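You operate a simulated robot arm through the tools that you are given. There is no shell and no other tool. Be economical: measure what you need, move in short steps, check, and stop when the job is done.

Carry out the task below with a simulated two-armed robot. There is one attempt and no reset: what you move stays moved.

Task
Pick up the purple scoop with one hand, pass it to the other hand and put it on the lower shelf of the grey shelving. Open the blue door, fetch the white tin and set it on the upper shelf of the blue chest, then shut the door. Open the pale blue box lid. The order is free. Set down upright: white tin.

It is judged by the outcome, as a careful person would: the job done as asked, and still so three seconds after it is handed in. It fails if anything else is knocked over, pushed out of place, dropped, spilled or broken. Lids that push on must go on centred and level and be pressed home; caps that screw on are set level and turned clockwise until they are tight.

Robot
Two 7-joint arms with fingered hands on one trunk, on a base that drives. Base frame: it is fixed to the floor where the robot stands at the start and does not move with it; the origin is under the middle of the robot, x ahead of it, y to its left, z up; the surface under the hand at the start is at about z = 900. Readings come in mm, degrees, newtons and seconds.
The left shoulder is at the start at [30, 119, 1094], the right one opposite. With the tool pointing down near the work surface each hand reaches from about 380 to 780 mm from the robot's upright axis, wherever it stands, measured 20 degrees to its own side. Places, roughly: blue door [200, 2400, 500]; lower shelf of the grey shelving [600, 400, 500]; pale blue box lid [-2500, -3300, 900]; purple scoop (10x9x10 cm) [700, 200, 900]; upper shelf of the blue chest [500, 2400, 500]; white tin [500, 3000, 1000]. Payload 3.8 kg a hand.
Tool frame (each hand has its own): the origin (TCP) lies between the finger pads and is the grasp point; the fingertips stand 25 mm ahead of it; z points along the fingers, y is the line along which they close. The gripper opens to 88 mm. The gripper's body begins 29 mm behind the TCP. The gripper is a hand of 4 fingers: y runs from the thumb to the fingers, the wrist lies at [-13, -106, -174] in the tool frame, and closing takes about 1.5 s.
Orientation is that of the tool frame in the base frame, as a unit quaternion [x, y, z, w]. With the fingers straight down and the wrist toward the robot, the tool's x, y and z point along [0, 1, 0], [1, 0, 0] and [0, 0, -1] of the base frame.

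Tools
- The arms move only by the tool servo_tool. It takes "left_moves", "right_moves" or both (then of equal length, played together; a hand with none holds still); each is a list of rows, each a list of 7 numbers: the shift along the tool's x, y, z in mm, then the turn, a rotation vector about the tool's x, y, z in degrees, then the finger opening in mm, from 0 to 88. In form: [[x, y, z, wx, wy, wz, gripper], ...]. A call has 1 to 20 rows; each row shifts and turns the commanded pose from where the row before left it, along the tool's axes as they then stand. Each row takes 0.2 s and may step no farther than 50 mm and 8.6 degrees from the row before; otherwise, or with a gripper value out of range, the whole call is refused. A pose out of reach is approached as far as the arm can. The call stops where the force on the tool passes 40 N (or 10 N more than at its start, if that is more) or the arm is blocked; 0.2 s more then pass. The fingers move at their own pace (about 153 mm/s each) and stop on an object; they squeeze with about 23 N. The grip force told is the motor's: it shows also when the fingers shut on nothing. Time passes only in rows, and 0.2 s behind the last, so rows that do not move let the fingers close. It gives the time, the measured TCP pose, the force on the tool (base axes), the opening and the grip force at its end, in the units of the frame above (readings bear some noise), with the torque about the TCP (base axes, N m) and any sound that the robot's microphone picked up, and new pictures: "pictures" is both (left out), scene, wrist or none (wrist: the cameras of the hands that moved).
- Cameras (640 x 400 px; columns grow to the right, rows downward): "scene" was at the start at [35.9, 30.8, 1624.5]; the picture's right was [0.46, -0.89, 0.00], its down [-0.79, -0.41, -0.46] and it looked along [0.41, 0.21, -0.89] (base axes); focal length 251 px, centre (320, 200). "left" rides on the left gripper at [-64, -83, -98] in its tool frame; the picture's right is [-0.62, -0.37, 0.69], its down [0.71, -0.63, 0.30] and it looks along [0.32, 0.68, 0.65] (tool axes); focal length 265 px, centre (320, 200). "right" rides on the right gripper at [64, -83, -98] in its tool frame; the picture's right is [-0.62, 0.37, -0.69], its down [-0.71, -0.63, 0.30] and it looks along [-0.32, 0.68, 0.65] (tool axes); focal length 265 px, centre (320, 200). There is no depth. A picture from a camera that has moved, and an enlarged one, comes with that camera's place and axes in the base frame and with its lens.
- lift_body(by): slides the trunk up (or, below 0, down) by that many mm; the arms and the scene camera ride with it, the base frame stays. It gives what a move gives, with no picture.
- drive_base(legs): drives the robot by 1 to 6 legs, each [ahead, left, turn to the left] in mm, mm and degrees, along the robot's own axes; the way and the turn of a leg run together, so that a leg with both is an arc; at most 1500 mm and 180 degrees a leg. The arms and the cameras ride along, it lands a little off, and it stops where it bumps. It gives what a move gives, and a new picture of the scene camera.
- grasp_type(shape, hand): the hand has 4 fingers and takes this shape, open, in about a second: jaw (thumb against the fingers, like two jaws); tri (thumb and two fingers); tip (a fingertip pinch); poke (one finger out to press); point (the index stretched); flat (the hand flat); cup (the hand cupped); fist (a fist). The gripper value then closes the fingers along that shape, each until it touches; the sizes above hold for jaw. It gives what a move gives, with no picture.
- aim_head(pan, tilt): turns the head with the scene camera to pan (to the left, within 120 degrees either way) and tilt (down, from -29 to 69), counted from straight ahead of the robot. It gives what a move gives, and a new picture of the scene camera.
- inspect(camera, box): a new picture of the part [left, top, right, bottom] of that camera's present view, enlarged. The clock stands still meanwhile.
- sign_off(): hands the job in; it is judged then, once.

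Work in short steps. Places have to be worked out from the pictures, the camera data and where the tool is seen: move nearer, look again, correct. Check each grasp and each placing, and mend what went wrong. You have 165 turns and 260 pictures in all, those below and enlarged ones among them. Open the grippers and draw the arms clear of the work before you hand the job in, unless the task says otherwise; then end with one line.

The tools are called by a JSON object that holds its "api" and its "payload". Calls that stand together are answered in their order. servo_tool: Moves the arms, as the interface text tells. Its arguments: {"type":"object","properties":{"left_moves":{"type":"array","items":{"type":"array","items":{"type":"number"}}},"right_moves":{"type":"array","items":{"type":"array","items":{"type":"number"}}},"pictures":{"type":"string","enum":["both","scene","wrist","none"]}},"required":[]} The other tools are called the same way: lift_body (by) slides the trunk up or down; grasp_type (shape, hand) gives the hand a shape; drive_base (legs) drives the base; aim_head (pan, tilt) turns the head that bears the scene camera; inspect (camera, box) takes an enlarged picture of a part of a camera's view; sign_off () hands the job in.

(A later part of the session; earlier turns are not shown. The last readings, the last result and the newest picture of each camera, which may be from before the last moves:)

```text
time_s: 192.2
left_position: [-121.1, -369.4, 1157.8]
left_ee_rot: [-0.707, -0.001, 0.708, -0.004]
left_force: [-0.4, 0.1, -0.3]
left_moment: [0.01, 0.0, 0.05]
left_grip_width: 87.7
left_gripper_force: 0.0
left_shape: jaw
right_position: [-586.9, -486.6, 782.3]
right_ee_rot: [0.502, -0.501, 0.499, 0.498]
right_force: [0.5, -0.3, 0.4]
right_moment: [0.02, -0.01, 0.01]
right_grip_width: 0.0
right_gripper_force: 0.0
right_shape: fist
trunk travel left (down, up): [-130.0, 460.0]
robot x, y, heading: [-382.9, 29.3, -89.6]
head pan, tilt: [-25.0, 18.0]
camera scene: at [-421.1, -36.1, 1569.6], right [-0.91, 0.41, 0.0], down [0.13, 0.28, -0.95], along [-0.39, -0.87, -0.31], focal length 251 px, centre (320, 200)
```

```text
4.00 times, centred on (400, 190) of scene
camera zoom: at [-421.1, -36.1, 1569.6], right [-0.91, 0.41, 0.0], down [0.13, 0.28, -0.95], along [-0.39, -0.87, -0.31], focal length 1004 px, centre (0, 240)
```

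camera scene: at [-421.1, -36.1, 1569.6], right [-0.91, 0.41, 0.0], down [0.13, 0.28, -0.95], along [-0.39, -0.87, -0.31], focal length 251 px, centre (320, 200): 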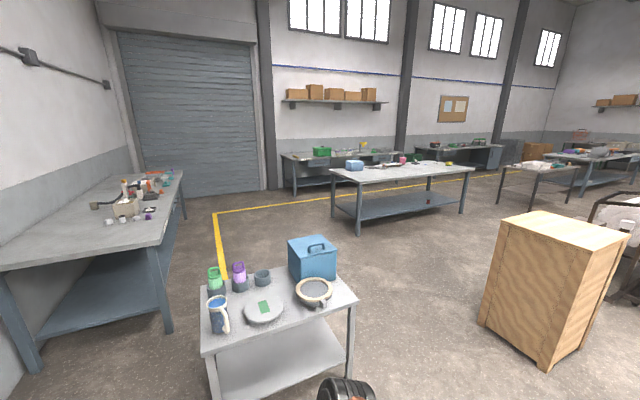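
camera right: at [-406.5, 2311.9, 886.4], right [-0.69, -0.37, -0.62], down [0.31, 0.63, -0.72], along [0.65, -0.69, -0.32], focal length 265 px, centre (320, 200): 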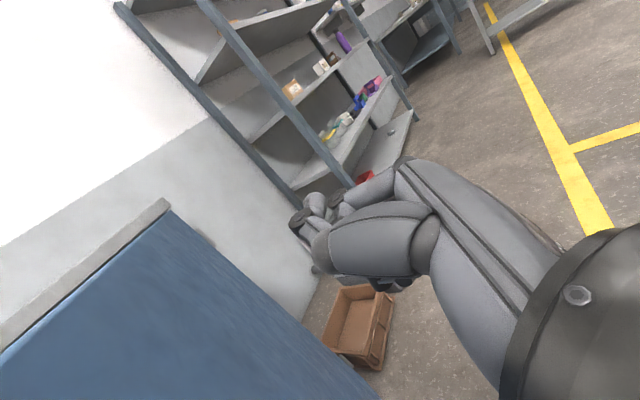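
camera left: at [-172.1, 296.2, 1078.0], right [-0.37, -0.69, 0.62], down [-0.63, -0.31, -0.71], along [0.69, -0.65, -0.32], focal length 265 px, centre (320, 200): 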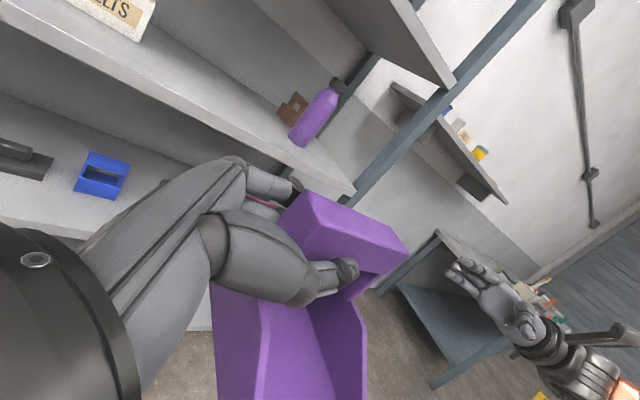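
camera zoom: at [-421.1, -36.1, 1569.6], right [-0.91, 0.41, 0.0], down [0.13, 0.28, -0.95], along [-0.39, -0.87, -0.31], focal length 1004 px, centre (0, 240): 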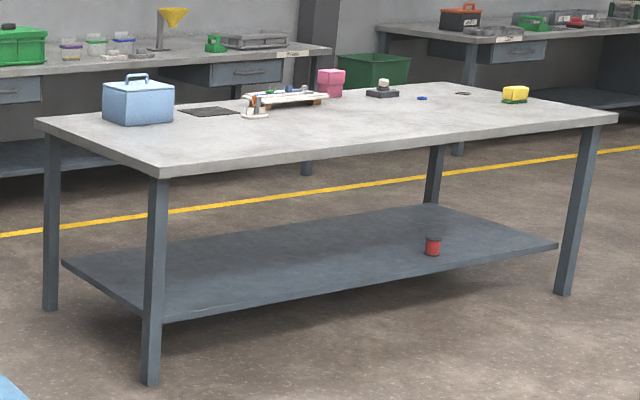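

Route: sidestep to x≈−1600 (between the cart and the wooden crate), then forward. Go and look again.

{"api": "drive_base", "payload": {"legs": [[0, -1200, 0], [1200, 0, 0]]}}

{"api": "aim_head", "payload": {"pan": -15, "tilt": 25}}

```text
time_s: 204.2
left_position: [-1273.4, -1618.1, 1158.3]
left_ee_rot: [-0.707, -0.015, 0.707, -0.015]
left_force: [-0.1, 0.4, 0.7]
left_moment: [-0.01, 0.01, -0.01]
left_grip_width: 87.9
left_gripper_force: 0.0
left_shape: jaw
right_position: [-1736.3, -1751.0, 783.7]
right_ee_rot: [0.511, -0.493, 0.507, 0.489]
right_force: [-0.1, 0.0, -0.2]
right_moment: [-0.04, 0.0, 0.01]
right_grip_width: 0.0
right_gripper_force: 0.0
right_shape: fist
trunk travel left (down, up): [-130.0, 460.0]
robot x, y, heading: [-1545.4, -1229.5, -87.3]
head pan, tilt: [-25.0, 18.0]
camera scene: at [-1585.2, -1295.5, 1569.6], right [-0.92, 0.38, 0.0], down [0.12, 0.29, -0.95], along [-0.36, -0.88, -0.31], focal length 251 px, centre (320, 200)
```

scene: 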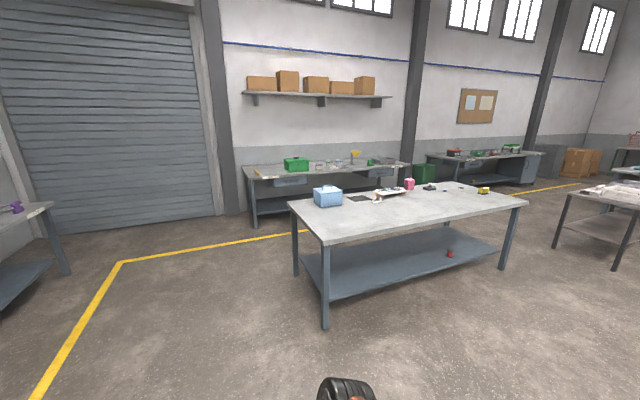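

```text
time_s: 204.9
left_position: [-1273.7, -1617.3, 1157.4]
left_ee_rot: [-0.707, -0.014, 0.707, -0.014]
left_force: [0.4, 0.2, 0.0]
left_moment: [-0.01, 0.03, -0.02]
left_grip_width: 87.9
left_gripper_force: 0.1
left_shape: jaw
right_position: [-1736.0, -1750.7, 783.8]
right_ee_rot: [0.51, -0.493, 0.507, 0.49]
right_force: [-0.9, -0.1, 0.7]
right_moment: [-0.02, -0.04, 0.01]
right_grip_width: 0.1
right_gripper_force: 0.0
right_shape: fist
trunk travel left (down, up): [-130.0, 460.0]
robot x, y, heading: [-1549.1, -1231.5, -87.6]
head pan, tilt: [-15.0, 25.0]
camera scene: at [-1569.5, -1298.7, 1558.3], right [-0.98, 0.22, 0.0], down [0.09, 0.41, -0.91], along [-0.2, -0.88, -0.42], focal length 251 px, centre (320, 200)
```

scene: 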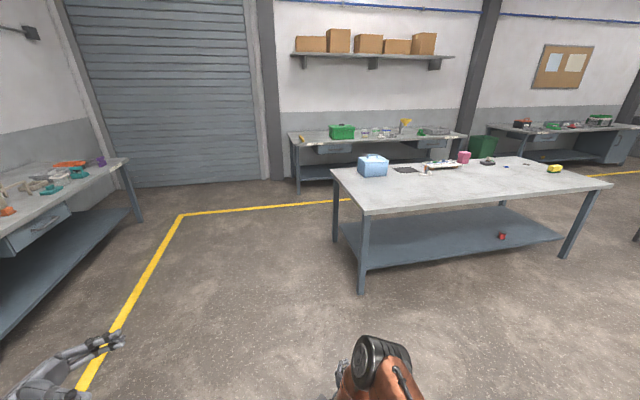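

Table top z≈770, its left end at x≈−2220, y −2720…−3510; box at ≈[−2550,−3350]. Zoom on the box.

{"api": "inspect", "payload": {"camera": "scene", "box": [340, 140, 436, 200]}}

```text
6.67 times, centred on (388, 170) of scene
camera zoom: at [-1569.5, -1298.7, 1558.3], right [-0.98, 0.22, 0.0], down [0.09, 0.41, -0.91], along [-0.2, -0.88, -0.42], focal length 1674 px, centre (-133, 400)
```

zoom: 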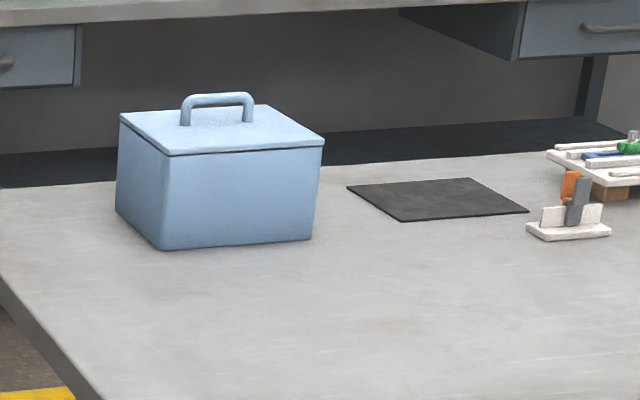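

I'll raise the trunk 250 and drive to the table's left end, facing −x toward the box.

{"api": "lift_body", "payload": {"by": 250}}

{"api": "drive_base", "payload": {"legs": [[1031, -90, 0], [1031, -90, 0], [0, 0, -92.5]]}}

{"api": "aim_head", "payload": {"pan": 0, "tilt": 40}}

```text
time_s: 207.5
left_position: [-1273.6, -1618.0, 1407.5]
left_ee_rot: [-0.706, -0.013, 0.708, -0.015]
left_force: [-0.8, 0.3, -0.8]
left_moment: [-0.02, 0.04, -0.01]
left_grip_width: 88.0
left_gripper_force: 0.1
left_shape: jaw
right_position: [-1735.8, -1751.4, 1034.1]
right_ee_rot: [0.51, -0.493, 0.507, 0.49]
right_force: [0.4, -0.2, -0.5]
right_moment: [-0.03, 0.01, 0.01]
right_grip_width: 0.3
right_gripper_force: 0.0
right_shape: fist
trunk travel left (down, up): [-380.0, 210.0]
robot x, y, heading: [-1547.6, -1231.5, -87.5]
head pan, tilt: [-15.0, 25.0]
```

```text
time_s: 221.8
left_position: [-1995.7, -3603.3, 1408.2]
left_ee_rot: [-0.506, 0.493, 0.508, 0.493]
left_force: [0.1, 0.1, 0.0]
left_moment: [-0.02, 0.01, -0.03]
left_grip_width: 87.6
left_gripper_force: 0.0
left_shape: jaw
right_position: [-2123.6, -3139.1, 1033.7]
right_ee_rot: [-0.007, 0.71, -0.007, -0.704]
right_force: [0.0, -0.3, 0.7]
right_moment: [0.01, -0.01, 0.02]
right_grip_width: 0.2
right_gripper_force: 0.1
right_shape: fist
trunk travel left (down, up): [-380.0, 210.0]
robot x, y, heading: [-1603.4, -3331.7, -178.2]
head pan, tilt: [-15.0, 25.0]
camera scene: at [-1675.0, -3311.1, 1808.3], right [0.23, 0.97, 0.0], down [0.41, -0.1, -0.91], along [-0.88, 0.21, -0.42], focal length 251 px, centre (320, 200)
```

scene: 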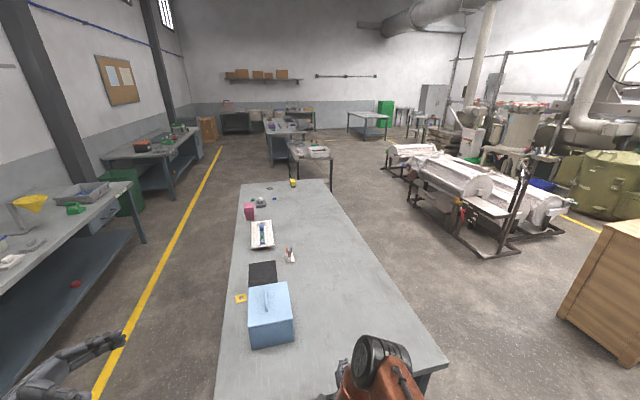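

```text
time_s: 222.6
left_position: [-1995.7, -3604.6, 1408.1]
left_ee_rot: [-0.506, 0.493, 0.508, 0.493]
left_force: [0.8, -0.5, 0.0]
left_moment: [-0.01, 0.0, 0.02]
left_grip_width: 87.6
left_gripper_force: 0.0
left_shape: jaw
right_position: [-2123.0, -3139.2, 1033.9]
right_ee_rot: [-0.008, 0.71, -0.007, -0.705]
right_force: [0.7, 0.1, -0.7]
right_moment: [0.01, 0.04, 0.01]
right_grip_width: 0.0
right_gripper_force: 0.0
right_shape: fist
trunk travel left (down, up): [-380.0, 210.0]
robot x, y, heading: [-1602.8, -3334.8, -178.4]
head pan, tilt: [0.0, 40.0]
camera scene: at [-1670.3, -3334.7, 1785.0], right [-0.03, 1.0, 0.0], down [0.64, 0.02, -0.77], along [-0.77, -0.02, -0.64], focal length 251 px, centre (320, 200)
```

scene: 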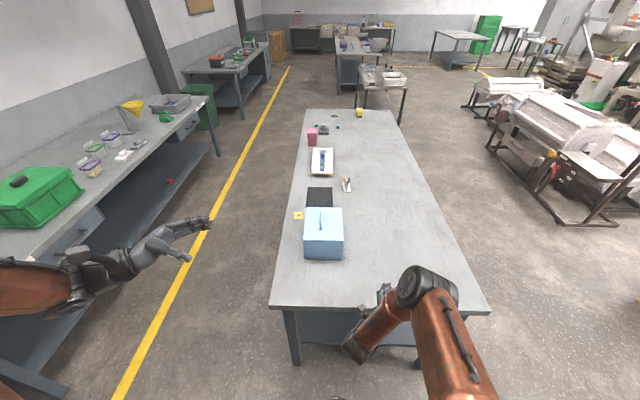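

Zoom on the box to find the hinges.

{"api": "inspect", "payload": {"camera": "scene", "box": [280, 185, 376, 275]}}

```text
4.44 times, centred on (328, 230) of scene
camera zoom: at [-1670.3, -3334.7, 1785.0], right [-0.03, 1.0, 0.0], down [0.64, 0.02, -0.77], along [-0.77, -0.02, -0.64], focal length 1116 px, centre (284, 67)
```

zoom: 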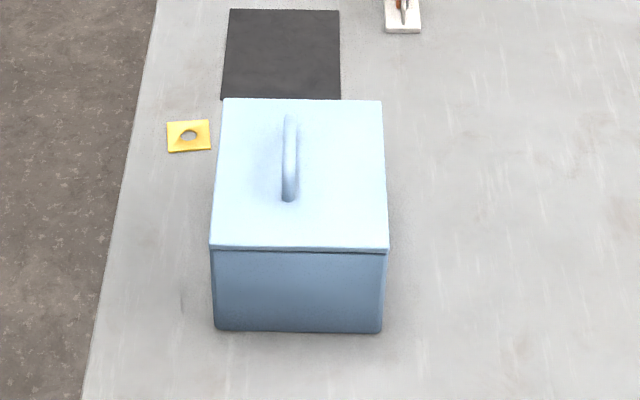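

No hinge on the +x or +y sides. Sidestep 500 mm to view the box's −y side.

{"api": "drive_base", "payload": {"legs": [[100, 480, -1.5]]}}

{"api": "aim_head", "payload": {"pan": -30, "tilt": 38}}

{"api": "inspect", "payload": {"camera": "scene", "box": [260, 150, 420, 250]}}

```text
time_s: 225.5
left_position: [-2095.7, -4066.7, 1407.3]
left_ee_rot: [-0.498, 0.501, 0.501, 0.5]
left_force: [1.0, 0.1, -0.8]
left_moment: [0.0, -0.02, 0.0]
left_grip_width: 87.6
left_gripper_force: 0.1
left_shape: jaw
right_position: [-2210.1, -3598.1, 1033.5]
right_ee_rot: [0.003, 0.71, 0.003, -0.704]
right_force: [-0.1, 0.6, 0.4]
right_moment: [-0.01, -0.04, 0.01]
right_grip_width: 0.0
right_gripper_force: 0.0
right_shape: fist
trunk travel left (down, up): [-380.0, 210.0]
robot x, y, heading: [-1698.5, -3807.8, -179.9]
head pan, tilt: [0.0, 40.0]
camera scene: at [-1762.7, -3807.8, 1784.9], right [0.0, 1.0, 0.0], down [0.64, 0.0, -0.77], along [-0.77, 0.0, -0.64], focal length 251 px, centre (320, 200)
```

scene: 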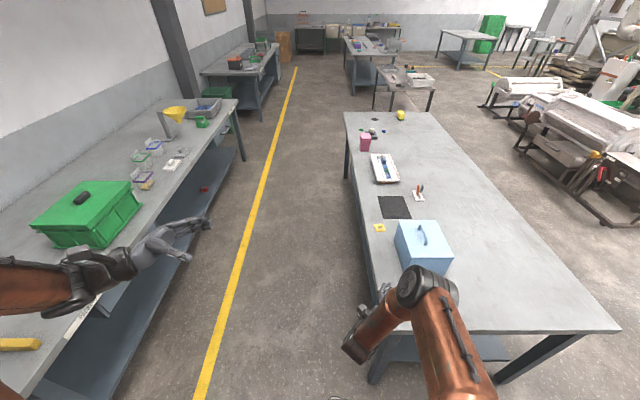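

```text
time_s: 226.4
left_position: [-2095.0, -4066.1, 1407.8]
left_ee_rot: [-0.499, 0.5, 0.501, 0.5]
left_force: [0.4, 0.1, -0.1]
left_moment: [-0.03, -0.01, -0.02]
left_grip_width: 87.7
left_gripper_force: 0.0
left_shape: jaw
right_position: [-2209.8, -3598.3, 1033.6]
right_ee_rot: [0.004, 0.71, 0.003, -0.704]
right_force: [-0.7, 0.1, -1.1]
right_moment: [-0.01, 0.01, 0.03]
right_grip_width: 0.3
right_gripper_force: 0.1
right_shape: fist
trunk travel left (down, up): [-380.0, 210.0]
robot x, y, heading: [-1698.4, -3809.2, -180.0]
head pan, tilt: [-30.0, 38.0]
camera scene: at [-1752.4, -3764.2, 1787.9], right [0.5, 0.87, 0.0], down [0.53, -0.31, -0.79], along [-0.68, 0.39, -0.62], focal length 251 px, centre (320, 200)
```

scene: 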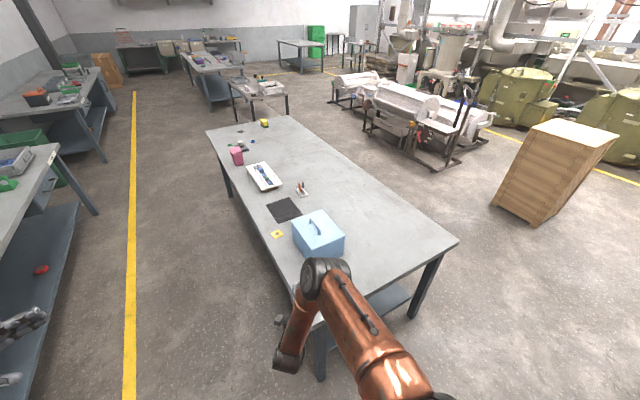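

```text
4.00 times, centred on (340, 200) of scene
camera zoom: at [-1752.4, -3764.2, 1787.9], right [0.5, 0.87, 0.0], down [0.53, -0.31, -0.79], along [-0.68, 0.39, -0.62], focal length 1004 px, centre (240, 200)
```

zoom: 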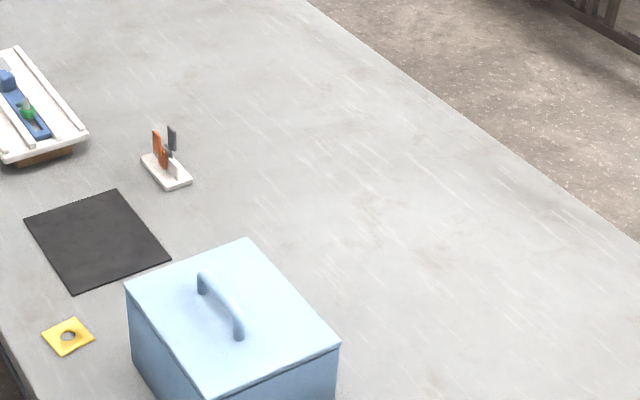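

Zooming the box itself again, including its −y face.

{"api": "inspect", "payload": {"camera": "scene", "box": [270, 200, 366, 260]}}

```text
6.67 times, centred on (318, 230) of scene
camera zoom: at [-1752.4, -3764.2, 1787.9], right [0.5, 0.87, 0.0], down [0.53, -0.31, -0.79], along [-0.68, 0.39, -0.62], focal length 1674 px, centre (333, 0)
```

zoom: 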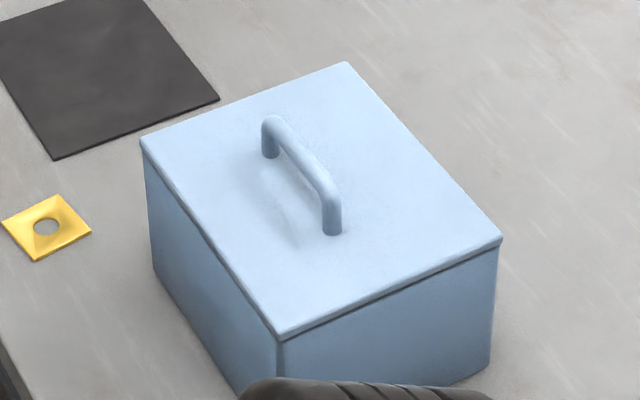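

The handle bar runs along x and sits nearer the −y edge, so the lid likely hinges at the +y side; best worked from the aisle side (facing +y). Turn to heading 90, back to y≈−3915, and slide along to x≈−2400.

{"api": "drive_base", "payload": {"legs": [[0, 0, -90], [-110, 0, 0], [0, 700, 0]]}}

{"api": "servo_tool", "payload": {"left_moves": [[0, 0, 0, 0, 8.18, 0, 88], [0, 0, 0, 0, 8.18, 0, 88], [0, 0, 0, 0, 8.18, 0, 88], [0, 0, 0, 0, 8.18, 0, 88], [0, 0, 0, 0, 8.18, 0, 88], [0, 0, 0, 0, 8.18, 0, 88], [0, 0, 0, 0, 8.18, 0, 88], [0, 0, 0, 0, 8.18, 0, 88], [0, 0, 0, 0, 8.18, 0, 88], [0, 0, 0, 0, 8.18, 0, 88], [0, 0, 0, 0, 8.18, 0, 88], [0, 0, 0, 0, 0, 0, 88]], "pictures": "none"}}

{"api": "aim_head", "payload": {"pan": 15, "tilt": 50}}

```text
time_s: 234.8
left_position: [-2653.3, -3534.1, 1408.0]
left_ee_rot: [-0.005, 0.706, 0.006, 0.708]
left_force: [0.3, -0.2, 0.7]
left_moment: [-0.01, 0.0, 0.03]
left_grip_width: 87.8
left_gripper_force: 0.0
left_shape: jaw
right_position: [-2185.7, -3412.3, 1033.6]
right_ee_rot: [0.5, 0.504, 0.496, -0.501]
right_force: [-0.4, 0.7, 0.4]
right_moment: [-0.02, 0.0, -0.01]
right_grip_width: 0.0
right_gripper_force: 0.1
right_shape: fist
trunk travel left (down, up): [-380.0, 210.0]
robot x, y, heading: [-2388.4, -3933.6, 90.9]
head pan, tilt: [-30.0, 38.0]
camera scene: at [-2346.9, -3871.3, 1787.9], right [0.87, -0.48, 0.0], down [-0.3, -0.54, -0.79], along [0.38, 0.69, -0.62], focal length 251 px, centre (320, 200)
```

scene: 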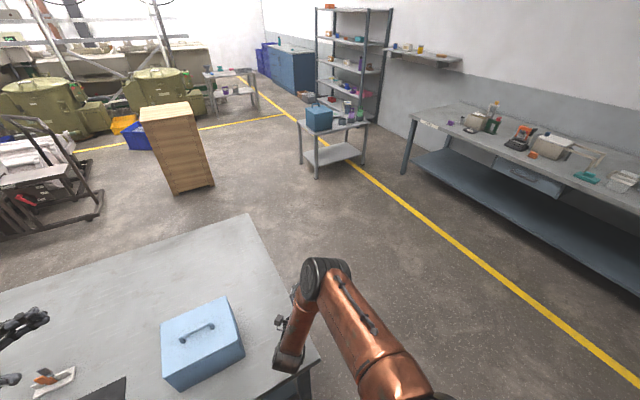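

```text
time_s: 237.4
left_position: [-2652.9, -3535.3, 1406.2]
left_ee_rot: [-0.008, 1.0, 0.002, 0.002]
left_force: [-1.0, 0.5, -0.4]
left_moment: [0.01, -0.02, 0.01]
left_grip_width: 87.8
left_gripper_force: 0.1
left_shape: jaw
right_position: [-2187.3, -3411.9, 1033.6]
right_ee_rot: [0.5, 0.505, 0.495, -0.5]
right_force: [0.0, -0.5, -0.3]
right_moment: [0.01, -0.01, -0.02]
right_grip_width: 0.0
right_gripper_force: 0.0
right_shape: fist
trunk travel left (down, up): [-380.0, 210.0]
robot x, y, heading: [-2384.7, -3929.2, 91.2]
head pan, tilt: [-30.0, 38.0]
```

```text
time_s: 238.5
left_position: [-2653.3, -3535.1, 1408.8]
left_ee_rot: [-0.008, 1.0, 0.001, 0.001]
left_force: [0.6, 0.1, -0.7]
left_moment: [-0.01, -0.04, 0.0]
left_grip_width: 87.7
left_gripper_force: 0.0
left_shape: jaw
right_position: [-2185.8, -3412.1, 1033.0]
right_ee_rot: [0.5, 0.504, 0.496, -0.5]
right_force: [-0.4, 0.1, -0.7]
right_moment: [-0.01, 0.04, 0.02]
right_grip_width: 0.0
right_gripper_force: 0.1
right_shape: fist
trunk travel left (down, up): [-380.0, 210.0]
robot x, y, heading: [-2386.5, -3928.2, 90.9]
head pan, tilt: [15.0, 50.0]
camera scene: at [-2409.6, -3872.8, 1770.8], right [0.96, 0.27, 0.0], down [0.21, -0.74, -0.64], along [-0.18, 0.62, -0.77], focal length 251 px, centre (320, 200)
```

scene: 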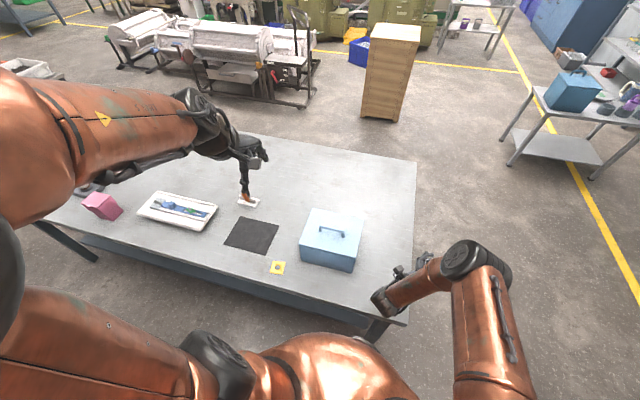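

Good pose; left hand points down. Zoom on the box from this side.

{"api": "inspect", "payload": {"camera": "scene", "box": [282, 190, 378, 280]}}

```text
4.44 times, centred on (330, 235) of scene
camera zoom: at [-2409.6, -3872.8, 1770.8], right [0.96, 0.27, 0.0], down [0.21, -0.74, -0.64], along [-0.18, 0.62, -0.77], focal length 1116 px, centre (276, 44)
```

zoom: 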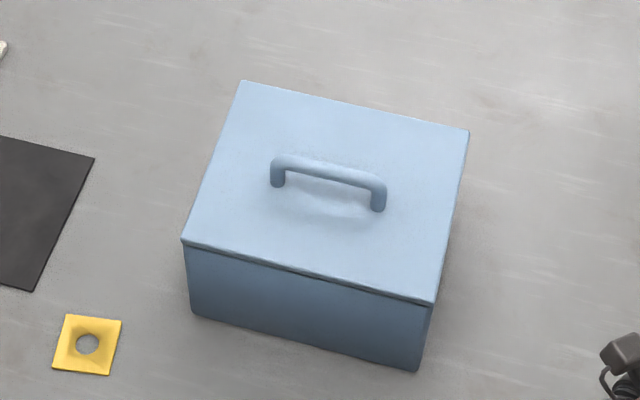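

Handle: bar centre ≈[−2517,−3343,948], lid y −3421…−3236, z 914. Lower trunk 100 and bring the left hand above the handle at z≈1040.

{"api": "lift_body", "payload": {"by": -100}}

{"api": "servo_tool", "payload": {"left_moves": [[-17, 24, 33.5, 0, 0, 0, 88], [-17, 24, 33.5, 0, 0, 0, 88], [-17, 24, 33.5, 0, 0, 0, 88], [-17, 24, 33.5, 0, 0, 0, 88], [-17, 24, 33.5, 0, 0, 0, 88], [-17, 24, 33.5, 0, 0, 0, 88], [-17, 24, 33.5, 0, 0, 0, 88], [-17, 24, 33.5, 0, 0, 0, 88], [0, 0, 0, 0, 0, 0, 88]], "pictures": "both"}}

{"api": "inspect", "payload": {"camera": "scene", "box": [250, 170, 410, 290]}}

```text
time_s: 239.9
left_position: [-2653.1, -3533.9, 1309.1]
left_ee_rot: [-0.007, 1.0, 0.001, 0.001]
left_force: [0.5, -0.1, -0.2]
left_moment: [0.0, 0.0, 0.01]
left_grip_width: 87.7
left_gripper_force: 0.0
left_shape: jaw
right_position: [-2186.6, -3413.0, 935.4]
right_ee_rot: [0.499, 0.504, 0.497, -0.5]
right_force: [0.7, -0.1, -0.3]
right_moment: [-0.04, 0.0, 0.02]
right_grip_width: 0.0
right_gripper_force: 0.1
right_shape: fist
trunk travel left (down, up): [-280.0, 310.0]
robot x, y, heading: [-2388.2, -3928.7, 91.0]
head pan, tilt: [15.0, 50.0]
```

```text
time_s: 241.9
left_position: [-2508.1, -3353.4, 1050.3]
left_ee_rot: [-0.008, 1.0, 0.0, 0.001]
left_force: [-1.1, -0.2, 1.2]
left_moment: [-0.02, 0.02, -0.02]
left_grip_width: 88.0
left_gripper_force: 0.1
left_shape: jaw
left hand out of reach, approached as far as the arm can: row 8
right_position: [-2186.7, -3412.8, 933.4]
right_ee_rot: [0.5, 0.504, 0.496, -0.5]
right_force: [0.0, 0.1, -0.2]
right_moment: [0.02, -0.01, -0.01]
right_grip_width: 0.3
right_gripper_force: 0.1
right_shape: fist
trunk travel left (down, up): [-280.0, 310.0]
robot x, y, heading: [-2393.3, -3924.6, 91.0]
head pan, tilt: [15.0, 50.0]
camera scene: at [-2409.7, -3872.6, 1670.8], right [0.96, 0.28, 0.0], down [0.21, -0.74, -0.64], along [-0.18, 0.62, -0.77], focal length 251 px, centre (320, 200)
camera left: at [-2443.1, -3437.9, 1148.3], right [0.63, -0.36, -0.69], down [-0.7, -0.64, -0.31], along [-0.33, 0.68, -0.65], focal length 265 px, centre (320, 200)
```

scene: 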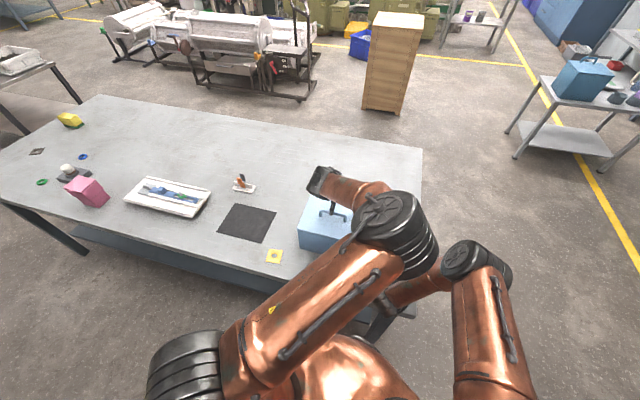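
left: 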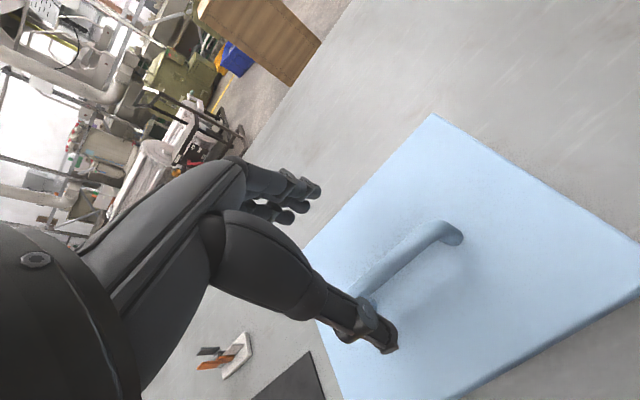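

```text
3.33 times, centred on (330, 230) of scene
camera zoom: at [-2409.7, -3872.6, 1670.8], right [0.96, 0.28, 0.0], down [0.21, -0.74, -0.64], along [-0.18, 0.62, -0.77], focal length 837 px, centre (287, 100)
```

zoom: 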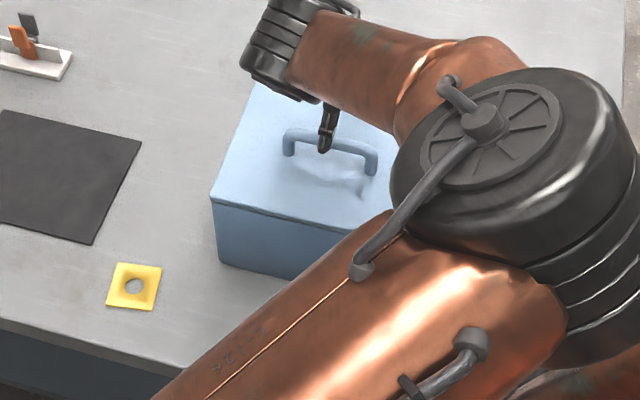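

Slight correction left/forward, raise the right hand for table clearance, then lower with the trunk.

{"api": "servo_tool", "payload": {"left_moves": [[5, 5, 0, 0, 0, 0, 88], [4, 5, 0, 0, 0, 0, 88], [0, 0, 0, 0, 0, 0, 88]], "right_moves": [[40, 0, 0, 0, 0, 0, 0], [40, 0, 0, 0, 0, 0, 0], [0, 0, 0, 0, 0, 0, 0]], "pictures": "none"}}

{"api": "lift_body", "payload": {"by": -60}}

{"api": "inspect", "payload": {"camera": "left", "box": [0, 0, 640, 400]}}

```text
time_s: 242.7
left_position: [-2509.5, -3352.2, 1056.3]
left_ee_rot: [-0.009, 1.0, 0.0, 0.001]
left_force: [0.6, -0.1, 0.3]
left_moment: [0.01, 0.0, -0.02]
left_grip_width: 88.0
left_gripper_force: 0.0
left_shape: jaw
left hand out of reach, approached as far as the arm can: row 1, 2
right_position: [-2188.4, -3412.4, 1013.2]
right_ee_rot: [0.499, 0.504, 0.496, -0.501]
right_force: [-0.1, -0.2, -0.6]
right_moment: [-0.02, 0.0, -0.01]
right_grip_width: 0.2
right_gripper_force: 0.0
right_shape: fist
trunk travel left (down, up): [-280.0, 310.0]
robot x, y, heading: [-2386.5, -3926.0, 91.1]
head pan, tilt: [15.0, 50.0]
```

```text
time_s: 243.7
left_position: [-2511.3, -3352.4, 998.0]
left_ee_rot: [-0.008, 1.0, 0.0, 0.001]
left_force: [0.0, 0.4, 0.6]
left_moment: [0.02, -0.02, -0.01]
left_grip_width: 87.9
left_gripper_force: 0.1
left_shape: jaw
right_position: [-2188.1, -3412.4, 953.6]
right_ee_rot: [0.5, 0.504, 0.496, -0.501]
right_force: [0.1, 0.0, -0.3]
right_moment: [0.01, 0.01, -0.02]
right_grip_width: 0.0
right_gripper_force: 0.0
right_shape: fist
trunk travel left (down, up): [-220.0, 370.0]
robot x, y, heading: [-2389.7, -3932.6, 91.2]
head pan, tilt: [15.0, 50.0]
```

```text
1.00 times, centred on (320, 200) of left (not enlarged: the box is as wide or as high as the picture)
camera zoom: at [-2446.5, -3435.9, 1095.4], right [0.63, -0.36, -0.69], down [-0.7, -0.64, -0.31], along [-0.34, 0.68, -0.65], focal length 265 px, centre (320, 200)
```

zoom: 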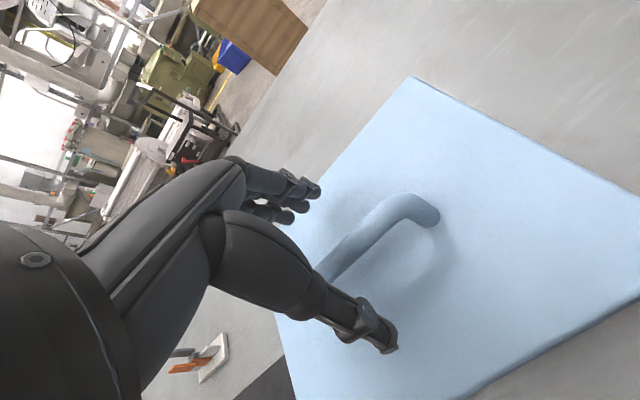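

Handle lies between thumb and fingers. Lower 46 mm more and close.

{"api": "lift_body", "payload": {"by": -46}}

{"api": "servo_tool", "payload": {"left_moves": [[0, 0, 0, 0, 0, 0, 40], [0, 0, 0, 0, 0, 0, 0], [0, 0, 0, 0, 0, 0, 0], [0, 0, 0, 0, 0, 0, 0], [0, 0, 0, 0, 0, 0, 0], [0, 0, 0, 0, 0, 0, 0], [0, 0, 0, 0, 0, 0, 0]], "pictures": "wrist"}}

```text
time_s: 244.4
left_position: [-2510.5, -3346.3, 963.0]
left_ee_rot: [-0.01, 1.0, 0.014, 0.001]
left_force: [0.5, -6.1, 22.0]
left_moment: [0.72, 0.19, 0.04]
left_grip_width: 85.3
left_gripper_force: 0.0
left_shape: jaw
right_position: [-2187.7, -3413.7, 910.0]
right_ee_rot: [0.499, 0.504, 0.496, -0.501]
right_force: [-0.2, -0.3, -0.1]
right_moment: [-0.02, -0.01, -0.03]
right_grip_width: 0.0
right_gripper_force: 0.1
right_shape: fist
trunk travel left (down, up): [-176.0, 414.0]
robot x, y, heading: [-2389.4, -3925.1, 91.1]
head pan, tilt: [15.0, 50.0]
stopped: the force on the tool passed its limit at 45 N (the readings are from after the stop); the commanded pose is now the measured one
```

```text
time_s: 245.0
left_position: [-2510.4, -3347.4, 962.9]
left_ee_rot: [-0.009, 1.0, 0.013, 0.003]
left_force: [2.8, -14.1, 6.2]
left_moment: [0.28, -0.07, 0.01]
left_grip_width: 15.0
left_gripper_force: 22.9
left_shape: jaw
right_position: [-2188.0, -3414.1, 908.9]
right_ee_rot: [0.499, 0.503, 0.496, -0.501]
right_force: [0.7, -0.6, 0.3]
right_moment: [-0.01, 0.01, 0.0]
right_grip_width: 0.0
right_gripper_force: 0.1
right_shape: fist
trunk travel left (down, up): [-176.0, 414.0]
robot x, y, heading: [-2388.6, -3930.4, 91.0]
head pan, tilt: [15.0, 50.0]
stopped in row 2 (left hand): the force on the tool passed its limit at 45 N (the readings are from after the stop); the commanded pose is now the measured one
camera left: at [-2446.0, -3432.8, 1059.9], right [0.63, -0.34, -0.7], down [-0.7, -0.63, -0.32], along [-0.33, 0.69, -0.64], focal length 265 px, centre (320, 200)
```

left: 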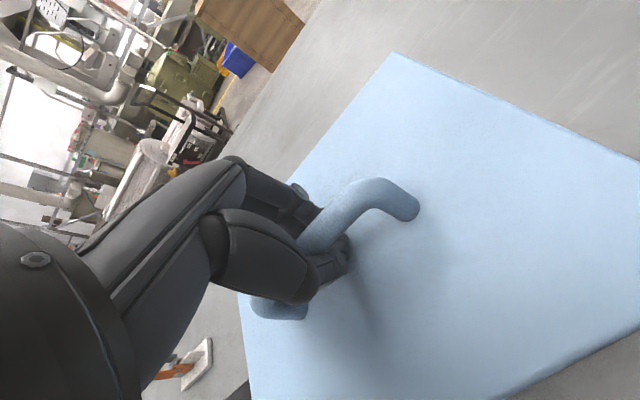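

The tips touched the lid (lid slightly higher than thought); the fingers now close under the bar. Finish closing and lift 5 mm.

{"api": "servo_tool", "payload": {"left_moves": [[0, 0, -3, 0, 0, 0, 0], [0, 0, 0, 0, 0, 0, 0], [0, 0, 0, 0, 0, 0, 0], [0, 0, 0, 0, 0, 0, 0]], "pictures": "wrist"}}

```text
time_s: 246.0
left_position: [-2510.3, -3347.6, 967.2]
left_ee_rot: [-0.01, 1.0, 0.015, 0.001]
left_force: [3.3, -8.9, 2.7]
left_moment: [0.03, -0.03, -0.02]
left_grip_width: 14.0
left_gripper_force: 22.7
left_shape: jaw
right_position: [-2186.8, -3413.7, 908.9]
right_ee_rot: [0.499, 0.504, 0.496, -0.501]
right_force: [0.3, 0.3, -0.3]
right_moment: [-0.02, 0.06, 0.01]
right_grip_width: 0.0
right_gripper_force: 0.0
right_shape: fist
trunk travel left (down, up): [-176.0, 414.0]
robot x, y, heading: [-2387.7, -3930.7, 90.9]
head pan, tilt: [15.0, 50.0]
camera left: at [-2445.9, -3432.8, 1063.5], right [0.63, -0.34, -0.7], down [-0.7, -0.63, -0.32], along [-0.34, 0.7, -0.64], focal length 265 px, centre (320, 200)
```

left: 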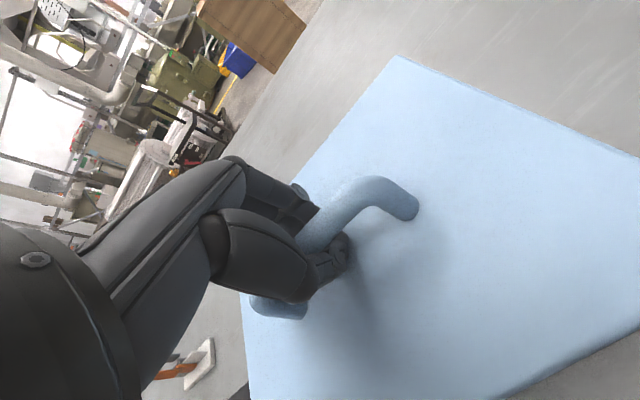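

The bar is gripped. Lift 15 mm by trunk to see which edge rises.

{"api": "lift_body", "payload": {"by": 15}}

{"api": "inspect", "payload": {"camera": "left", "box": [200, 20, 640, 400]}}

{"api": "inspect", "payload": {"camera": "scene", "box": [250, 140, 410, 290]}}

```text
time_s: 246.6
left_position: [-2512.2, -3345.4, 981.7]
left_ee_rot: [-0.01, 1.0, 0.015, 0.002]
left_force: [-0.4, -0.8, -1.2]
left_moment: [0.01, 0.01, -0.03]
left_grip_width: 12.0
left_gripper_force: 23.1
left_shape: jaw
right_position: [-2187.0, -3411.4, 924.1]
right_ee_rot: [0.499, 0.504, 0.496, -0.501]
right_force: [0.7, 0.1, -0.1]
right_moment: [-0.01, -0.01, -0.01]
right_grip_width: 0.0
right_gripper_force: 0.1
right_shape: fist
trunk travel left (down, up): [-191.0, 399.0]
robot x, y, heading: [-2390.2, -3927.0, 91.0]
head pan, tilt: [15.0, 50.0]
```

```text
1.05 times, centred on (420, 210) of left (not enlarged: the box is as wide or as high as the picture)
camera zoom: at [-2446.7, -3431.3, 1077.9], right [0.63, -0.34, -0.7], down [-0.7, -0.64, -0.32], along [-0.34, 0.7, -0.64], focal length 279 px, centre (215, 190)
```

zoom: 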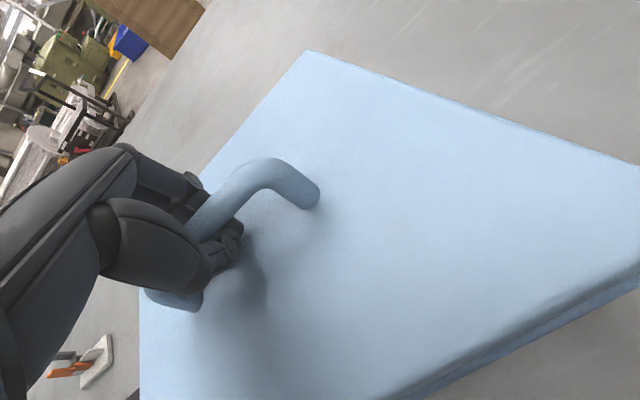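

```text
2.67 times, centred on (330, 215) of scene
camera zoom: at [-2409.5, -3872.6, 1581.2], right [0.96, 0.28, 0.0], down [0.21, -0.74, -0.64], along [-0.18, 0.62, -0.77], focal length 670 px, centre (293, 160)
```

zoom: 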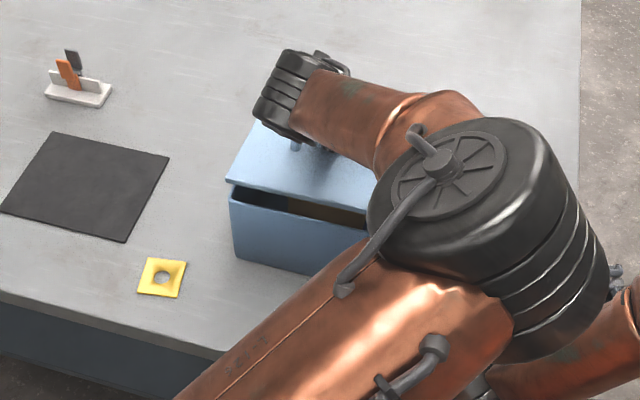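

The −y edge lifts: the lid is hinged at +y. I follow the arc with the left hand, up and forward, in small steps to ~45°.

{"api": "servo_tool", "payload": {"left_moves": [[0, 7, -10, 0, 0, 0, 0], [0, 8, -10, 0, 0, 0, 0], [0, 8, -8, 0, 0, 0, 0], [0, 9, -8, 0, 0, 0, 0], [0, 11, -7, 0, 0, 0, 0], [0, 12, -6, 0, 0, 0, 0], [0, 0, 0, 0, 0, 0, 0]], "pictures": "both"}}

```text
time_s: 247.9
left_position: [-2508.0, -3307.2, 1035.7]
left_ee_rot: [-0.012, 1.0, 0.004, 0.0]
left_force: [-4.2, 10.5, -27.2]
left_moment: [-0.16, -0.16, -0.06]
left_grip_width: 11.2
left_gripper_force: 22.9
left_shape: jaw
left hand out of reach, approached as far as the arm can: row 3, 4, 5, 6
right_position: [-2187.4, -3409.6, 921.3]
right_ee_rot: [0.499, 0.505, 0.496, -0.5]
right_force: [-0.1, 0.3, 0.2]
right_moment: [-0.01, 0.02, 0.01]
right_grip_width: 0.2
right_gripper_force: 0.0
right_shape: fist
trunk travel left (down, up): [-191.0, 399.0]
robot x, y, heading: [-2388.3, -3929.9, 90.9]
head pan, tilt: [15.0, 50.0]
stopped in row 6 (left hand): the force on the tool passed its limit at 44 N (the readings are from after the stop); the commanded pose is now the measured one
camera scene: at [-2410.4, -3868.6, 1580.9], right [0.96, 0.28, 0.0], down [0.21, -0.74, -0.64], along [-0.18, 0.62, -0.77], focal length 251 px, centre (320, 200)
camera left: at [-2443.3, -3390.6, 1133.8], right [0.63, -0.35, -0.7], down [-0.7, -0.65, -0.31], along [-0.34, 0.68, -0.65], focal length 265 px, centre (320, 200)
```

scene: 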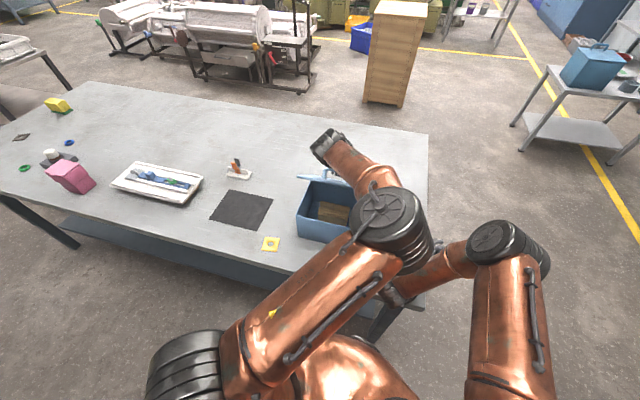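
left: 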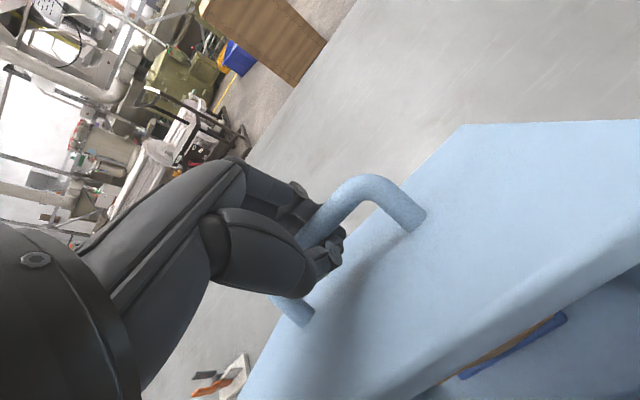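

Lid ~40° open; the arm pulls too much upward. Ease down 10 mm and push forward with the base 35 mm.

{"api": "lift_body", "payload": {"by": -8}}

{"api": "drive_base", "payload": {"legs": [[35, 0, 0]]}}

{"api": "inspect", "payload": {"camera": "left", "box": [0, 0, 640, 400]}}

```text
time_s: 248.5
left_position: [-2507.7, -3306.7, 1033.2]
left_ee_rot: [-0.012, 1.0, 0.01, 0.0]
left_force: [-4.3, 2.3, -7.2]
left_moment: [-0.03, -0.04, -0.04]
left_grip_width: 11.5
left_gripper_force: 22.9
left_shape: jaw
right_position: [-2188.5, -3412.0, 915.2]
right_ee_rot: [0.5, 0.504, 0.496, -0.5]
right_force: [0.1, -0.4, -0.2]
right_moment: [0.0, 0.01, -0.01]
right_grip_width: 0.0
right_gripper_force: 0.1
right_shape: fist
trunk travel left (down, up): [-183.0, 407.0]
robot x, y, heading: [-2388.9, -3927.7, 91.0]
head pan, tilt: [15.0, 50.0]
```

```text
time_s: 249.4
left_position: [-2507.2, -3270.2, 1031.6]
left_ee_rot: [-0.011, 1.0, 0.008, 0.0]
left_force: [-0.2, -0.8, 0.3]
left_moment: [-0.03, 0.01, 0.01]
left_grip_width: 11.7
left_gripper_force: 23.3
left_shape: jaw
right_position: [-2187.7, -3375.8, 915.0]
right_ee_rot: [0.5, 0.505, 0.495, -0.5]
right_force: [-0.1, 0.7, 0.1]
right_moment: [0.01, 0.01, -0.02]
right_grip_width: 0.0
right_gripper_force: 0.1
right_shape: fist
trunk travel left (down, up): [-183.0, 407.0]
robot x, y, heading: [-2390.1, -3895.9, 90.9]
head pan, tilt: [15.0, 50.0]
camera scene: at [-2410.1, -3834.2, 1573.1], right [0.96, 0.28, 0.0], down [0.21, -0.74, -0.64], along [-0.18, 0.62, -0.77], focal length 251 px, centre (320, 200)
```

scene: 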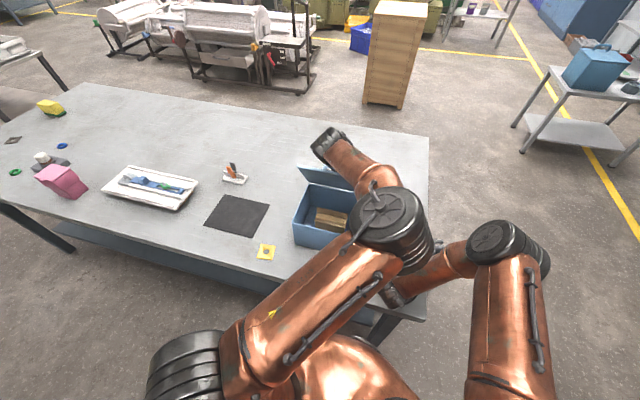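

```text
1.00 times, centred on (320, 200) of left (not enlarged: the box is as wide or as high as the picture)
camera zoom: at [-2442.3, -3355.3, 1130.2], right [0.63, -0.34, -0.7], down [-0.7, -0.64, -0.31], along [-0.34, 0.69, -0.64], focal length 265 px, centre (320, 200)
```

zoom: 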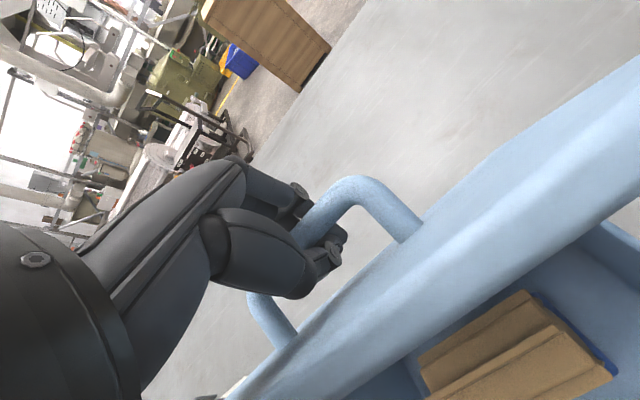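

Lid ~65°; the bar turns within the grip. Continue forward with the arm, slightly downward.

{"api": "servo_tool", "payload": {"left_moves": [[0, 9, 0, 0, 0, 0, 0], [0, 9, 1, 0, 0, 0, 0], [0, 9, 2, 0, 0, 0, 0], [0, 9, 3, 0, 0, 0, 0], [0, 0, 0, 0, 0, 0, 0]], "pictures": "wrist"}}

```text
time_s: 250.6
left_position: [-2508.1, -3271.7, 1033.3]
left_ee_rot: [-0.011, 1.0, 0.008, 0.001]
left_force: [0.5, -1.2, -0.1]
left_moment: [-0.02, 0.01, 0.02]
left_grip_width: 11.7
left_gripper_force: 22.6
left_shape: jaw
left hand out of reach, approached as far as the arm can: row 1, 2, 3, 4
right_position: [-2189.7, -3376.7, 915.8]
right_ee_rot: [0.5, 0.504, 0.496, -0.5]
right_force: [-0.2, 0.4, -0.3]
right_moment: [-0.02, -0.03, 0.02]
right_grip_width: 0.0
right_gripper_force: 0.2
right_shape: fist
trunk travel left (down, up): [-183.0, 407.0]
robot x, y, heading: [-2391.8, -3890.2, 91.0]
head pan, tilt: [15.0, 50.0]
camera left: at [-2442.4, -3357.2, 1131.2], right [0.63, -0.34, -0.7], down [-0.7, -0.64, -0.32], along [-0.34, 0.69, -0.64], focal length 265 px, centre (320, 200)
```

left: 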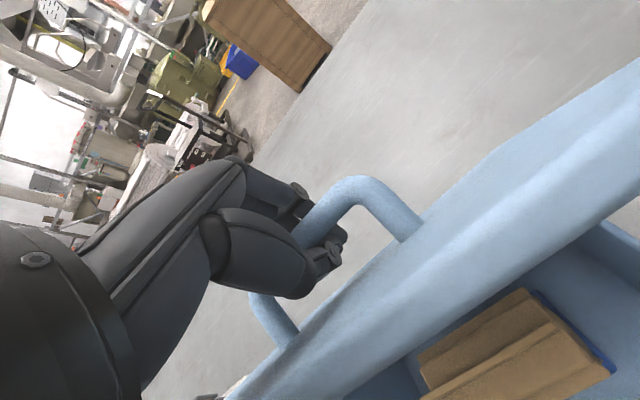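

The arm is at its limit; inch the base forward 15 mm (still short of the table edge).

{"api": "drive_base", "payload": {"legs": [[15, 0, 0]]}}

{"api": "aim_head", "payload": {"pan": 0, "tilt": 65}}

```text
time_s: 251.3
left_position: [-2509.2, -3256.9, 1033.0]
left_ee_rot: [-0.011, 1.0, 0.009, 0.0]
left_force: [-0.1, -0.3, -0.2]
left_moment: [0.0, 0.03, 0.0]
left_grip_width: 11.8
left_gripper_force: 23.0
left_shape: jaw
right_position: [-2188.7, -3360.7, 916.0]
right_ee_rot: [0.499, 0.504, 0.496, -0.5]
right_force: [-0.3, 0.1, 1.0]
right_moment: [0.0, -0.02, -0.02]
right_grip_width: 0.0
right_gripper_force: 0.0
right_shape: fist
trunk travel left (down, up): [-183.0, 407.0]
robot x, y, heading: [-2388.3, -3878.0, 91.0]
head pan, tilt: [15.0, 50.0]
camera scene: at [-2410.5, -3820.6, 1573.2], right [0.96, 0.28, 0.0], down [0.21, -0.74, -0.64], along [-0.18, 0.62, -0.77], focal length 251 px, centre (320, 200)
```

scene: 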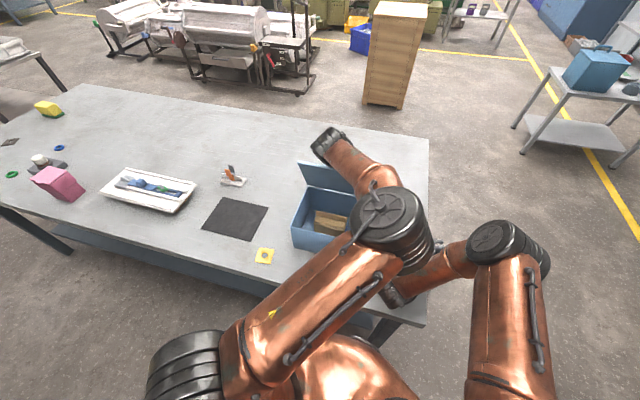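

```text
time_s: 252.1
left_position: [-2507.8, -3258.4, 1033.3]
left_ee_rot: [-0.012, 1.0, 0.009, 0.0]
left_force: [0.6, -0.4, -0.6]
left_moment: [-0.04, -0.04, 0.03]
left_grip_width: 11.7
left_gripper_force: 23.4
left_shape: jaw
right_position: [-2190.5, -3361.9, 916.0]
right_ee_rot: [0.5, 0.504, 0.496, -0.5]
right_force: [-0.7, 0.5, 0.3]
right_moment: [-0.03, -0.04, -0.03]
right_grip_width: 0.2
right_gripper_force: 0.1
right_shape: fist
trunk travel left (down, up): [-183.0, 407.0]
robot x, y, heading: [-2390.8, -3879.3, 91.3]
head pan, tilt: [0.0, 65.0]
camera scene: at [-2390.4, -3835.4, 1555.2], right [1.0, 0.02, 0.0], down [0.02, -0.91, -0.42], along [-0.01, 0.42, -0.91], focal length 251 px, centre (320, 200)
```

scene: 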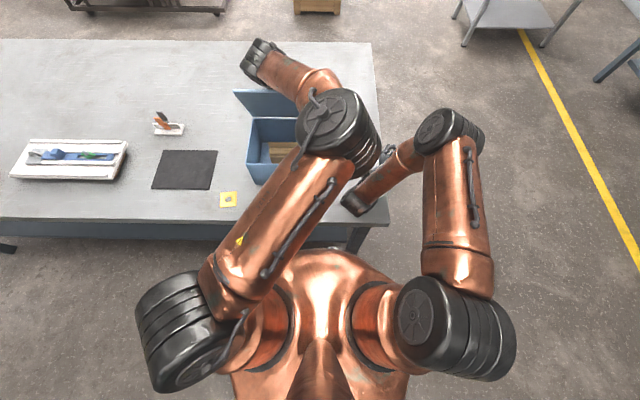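

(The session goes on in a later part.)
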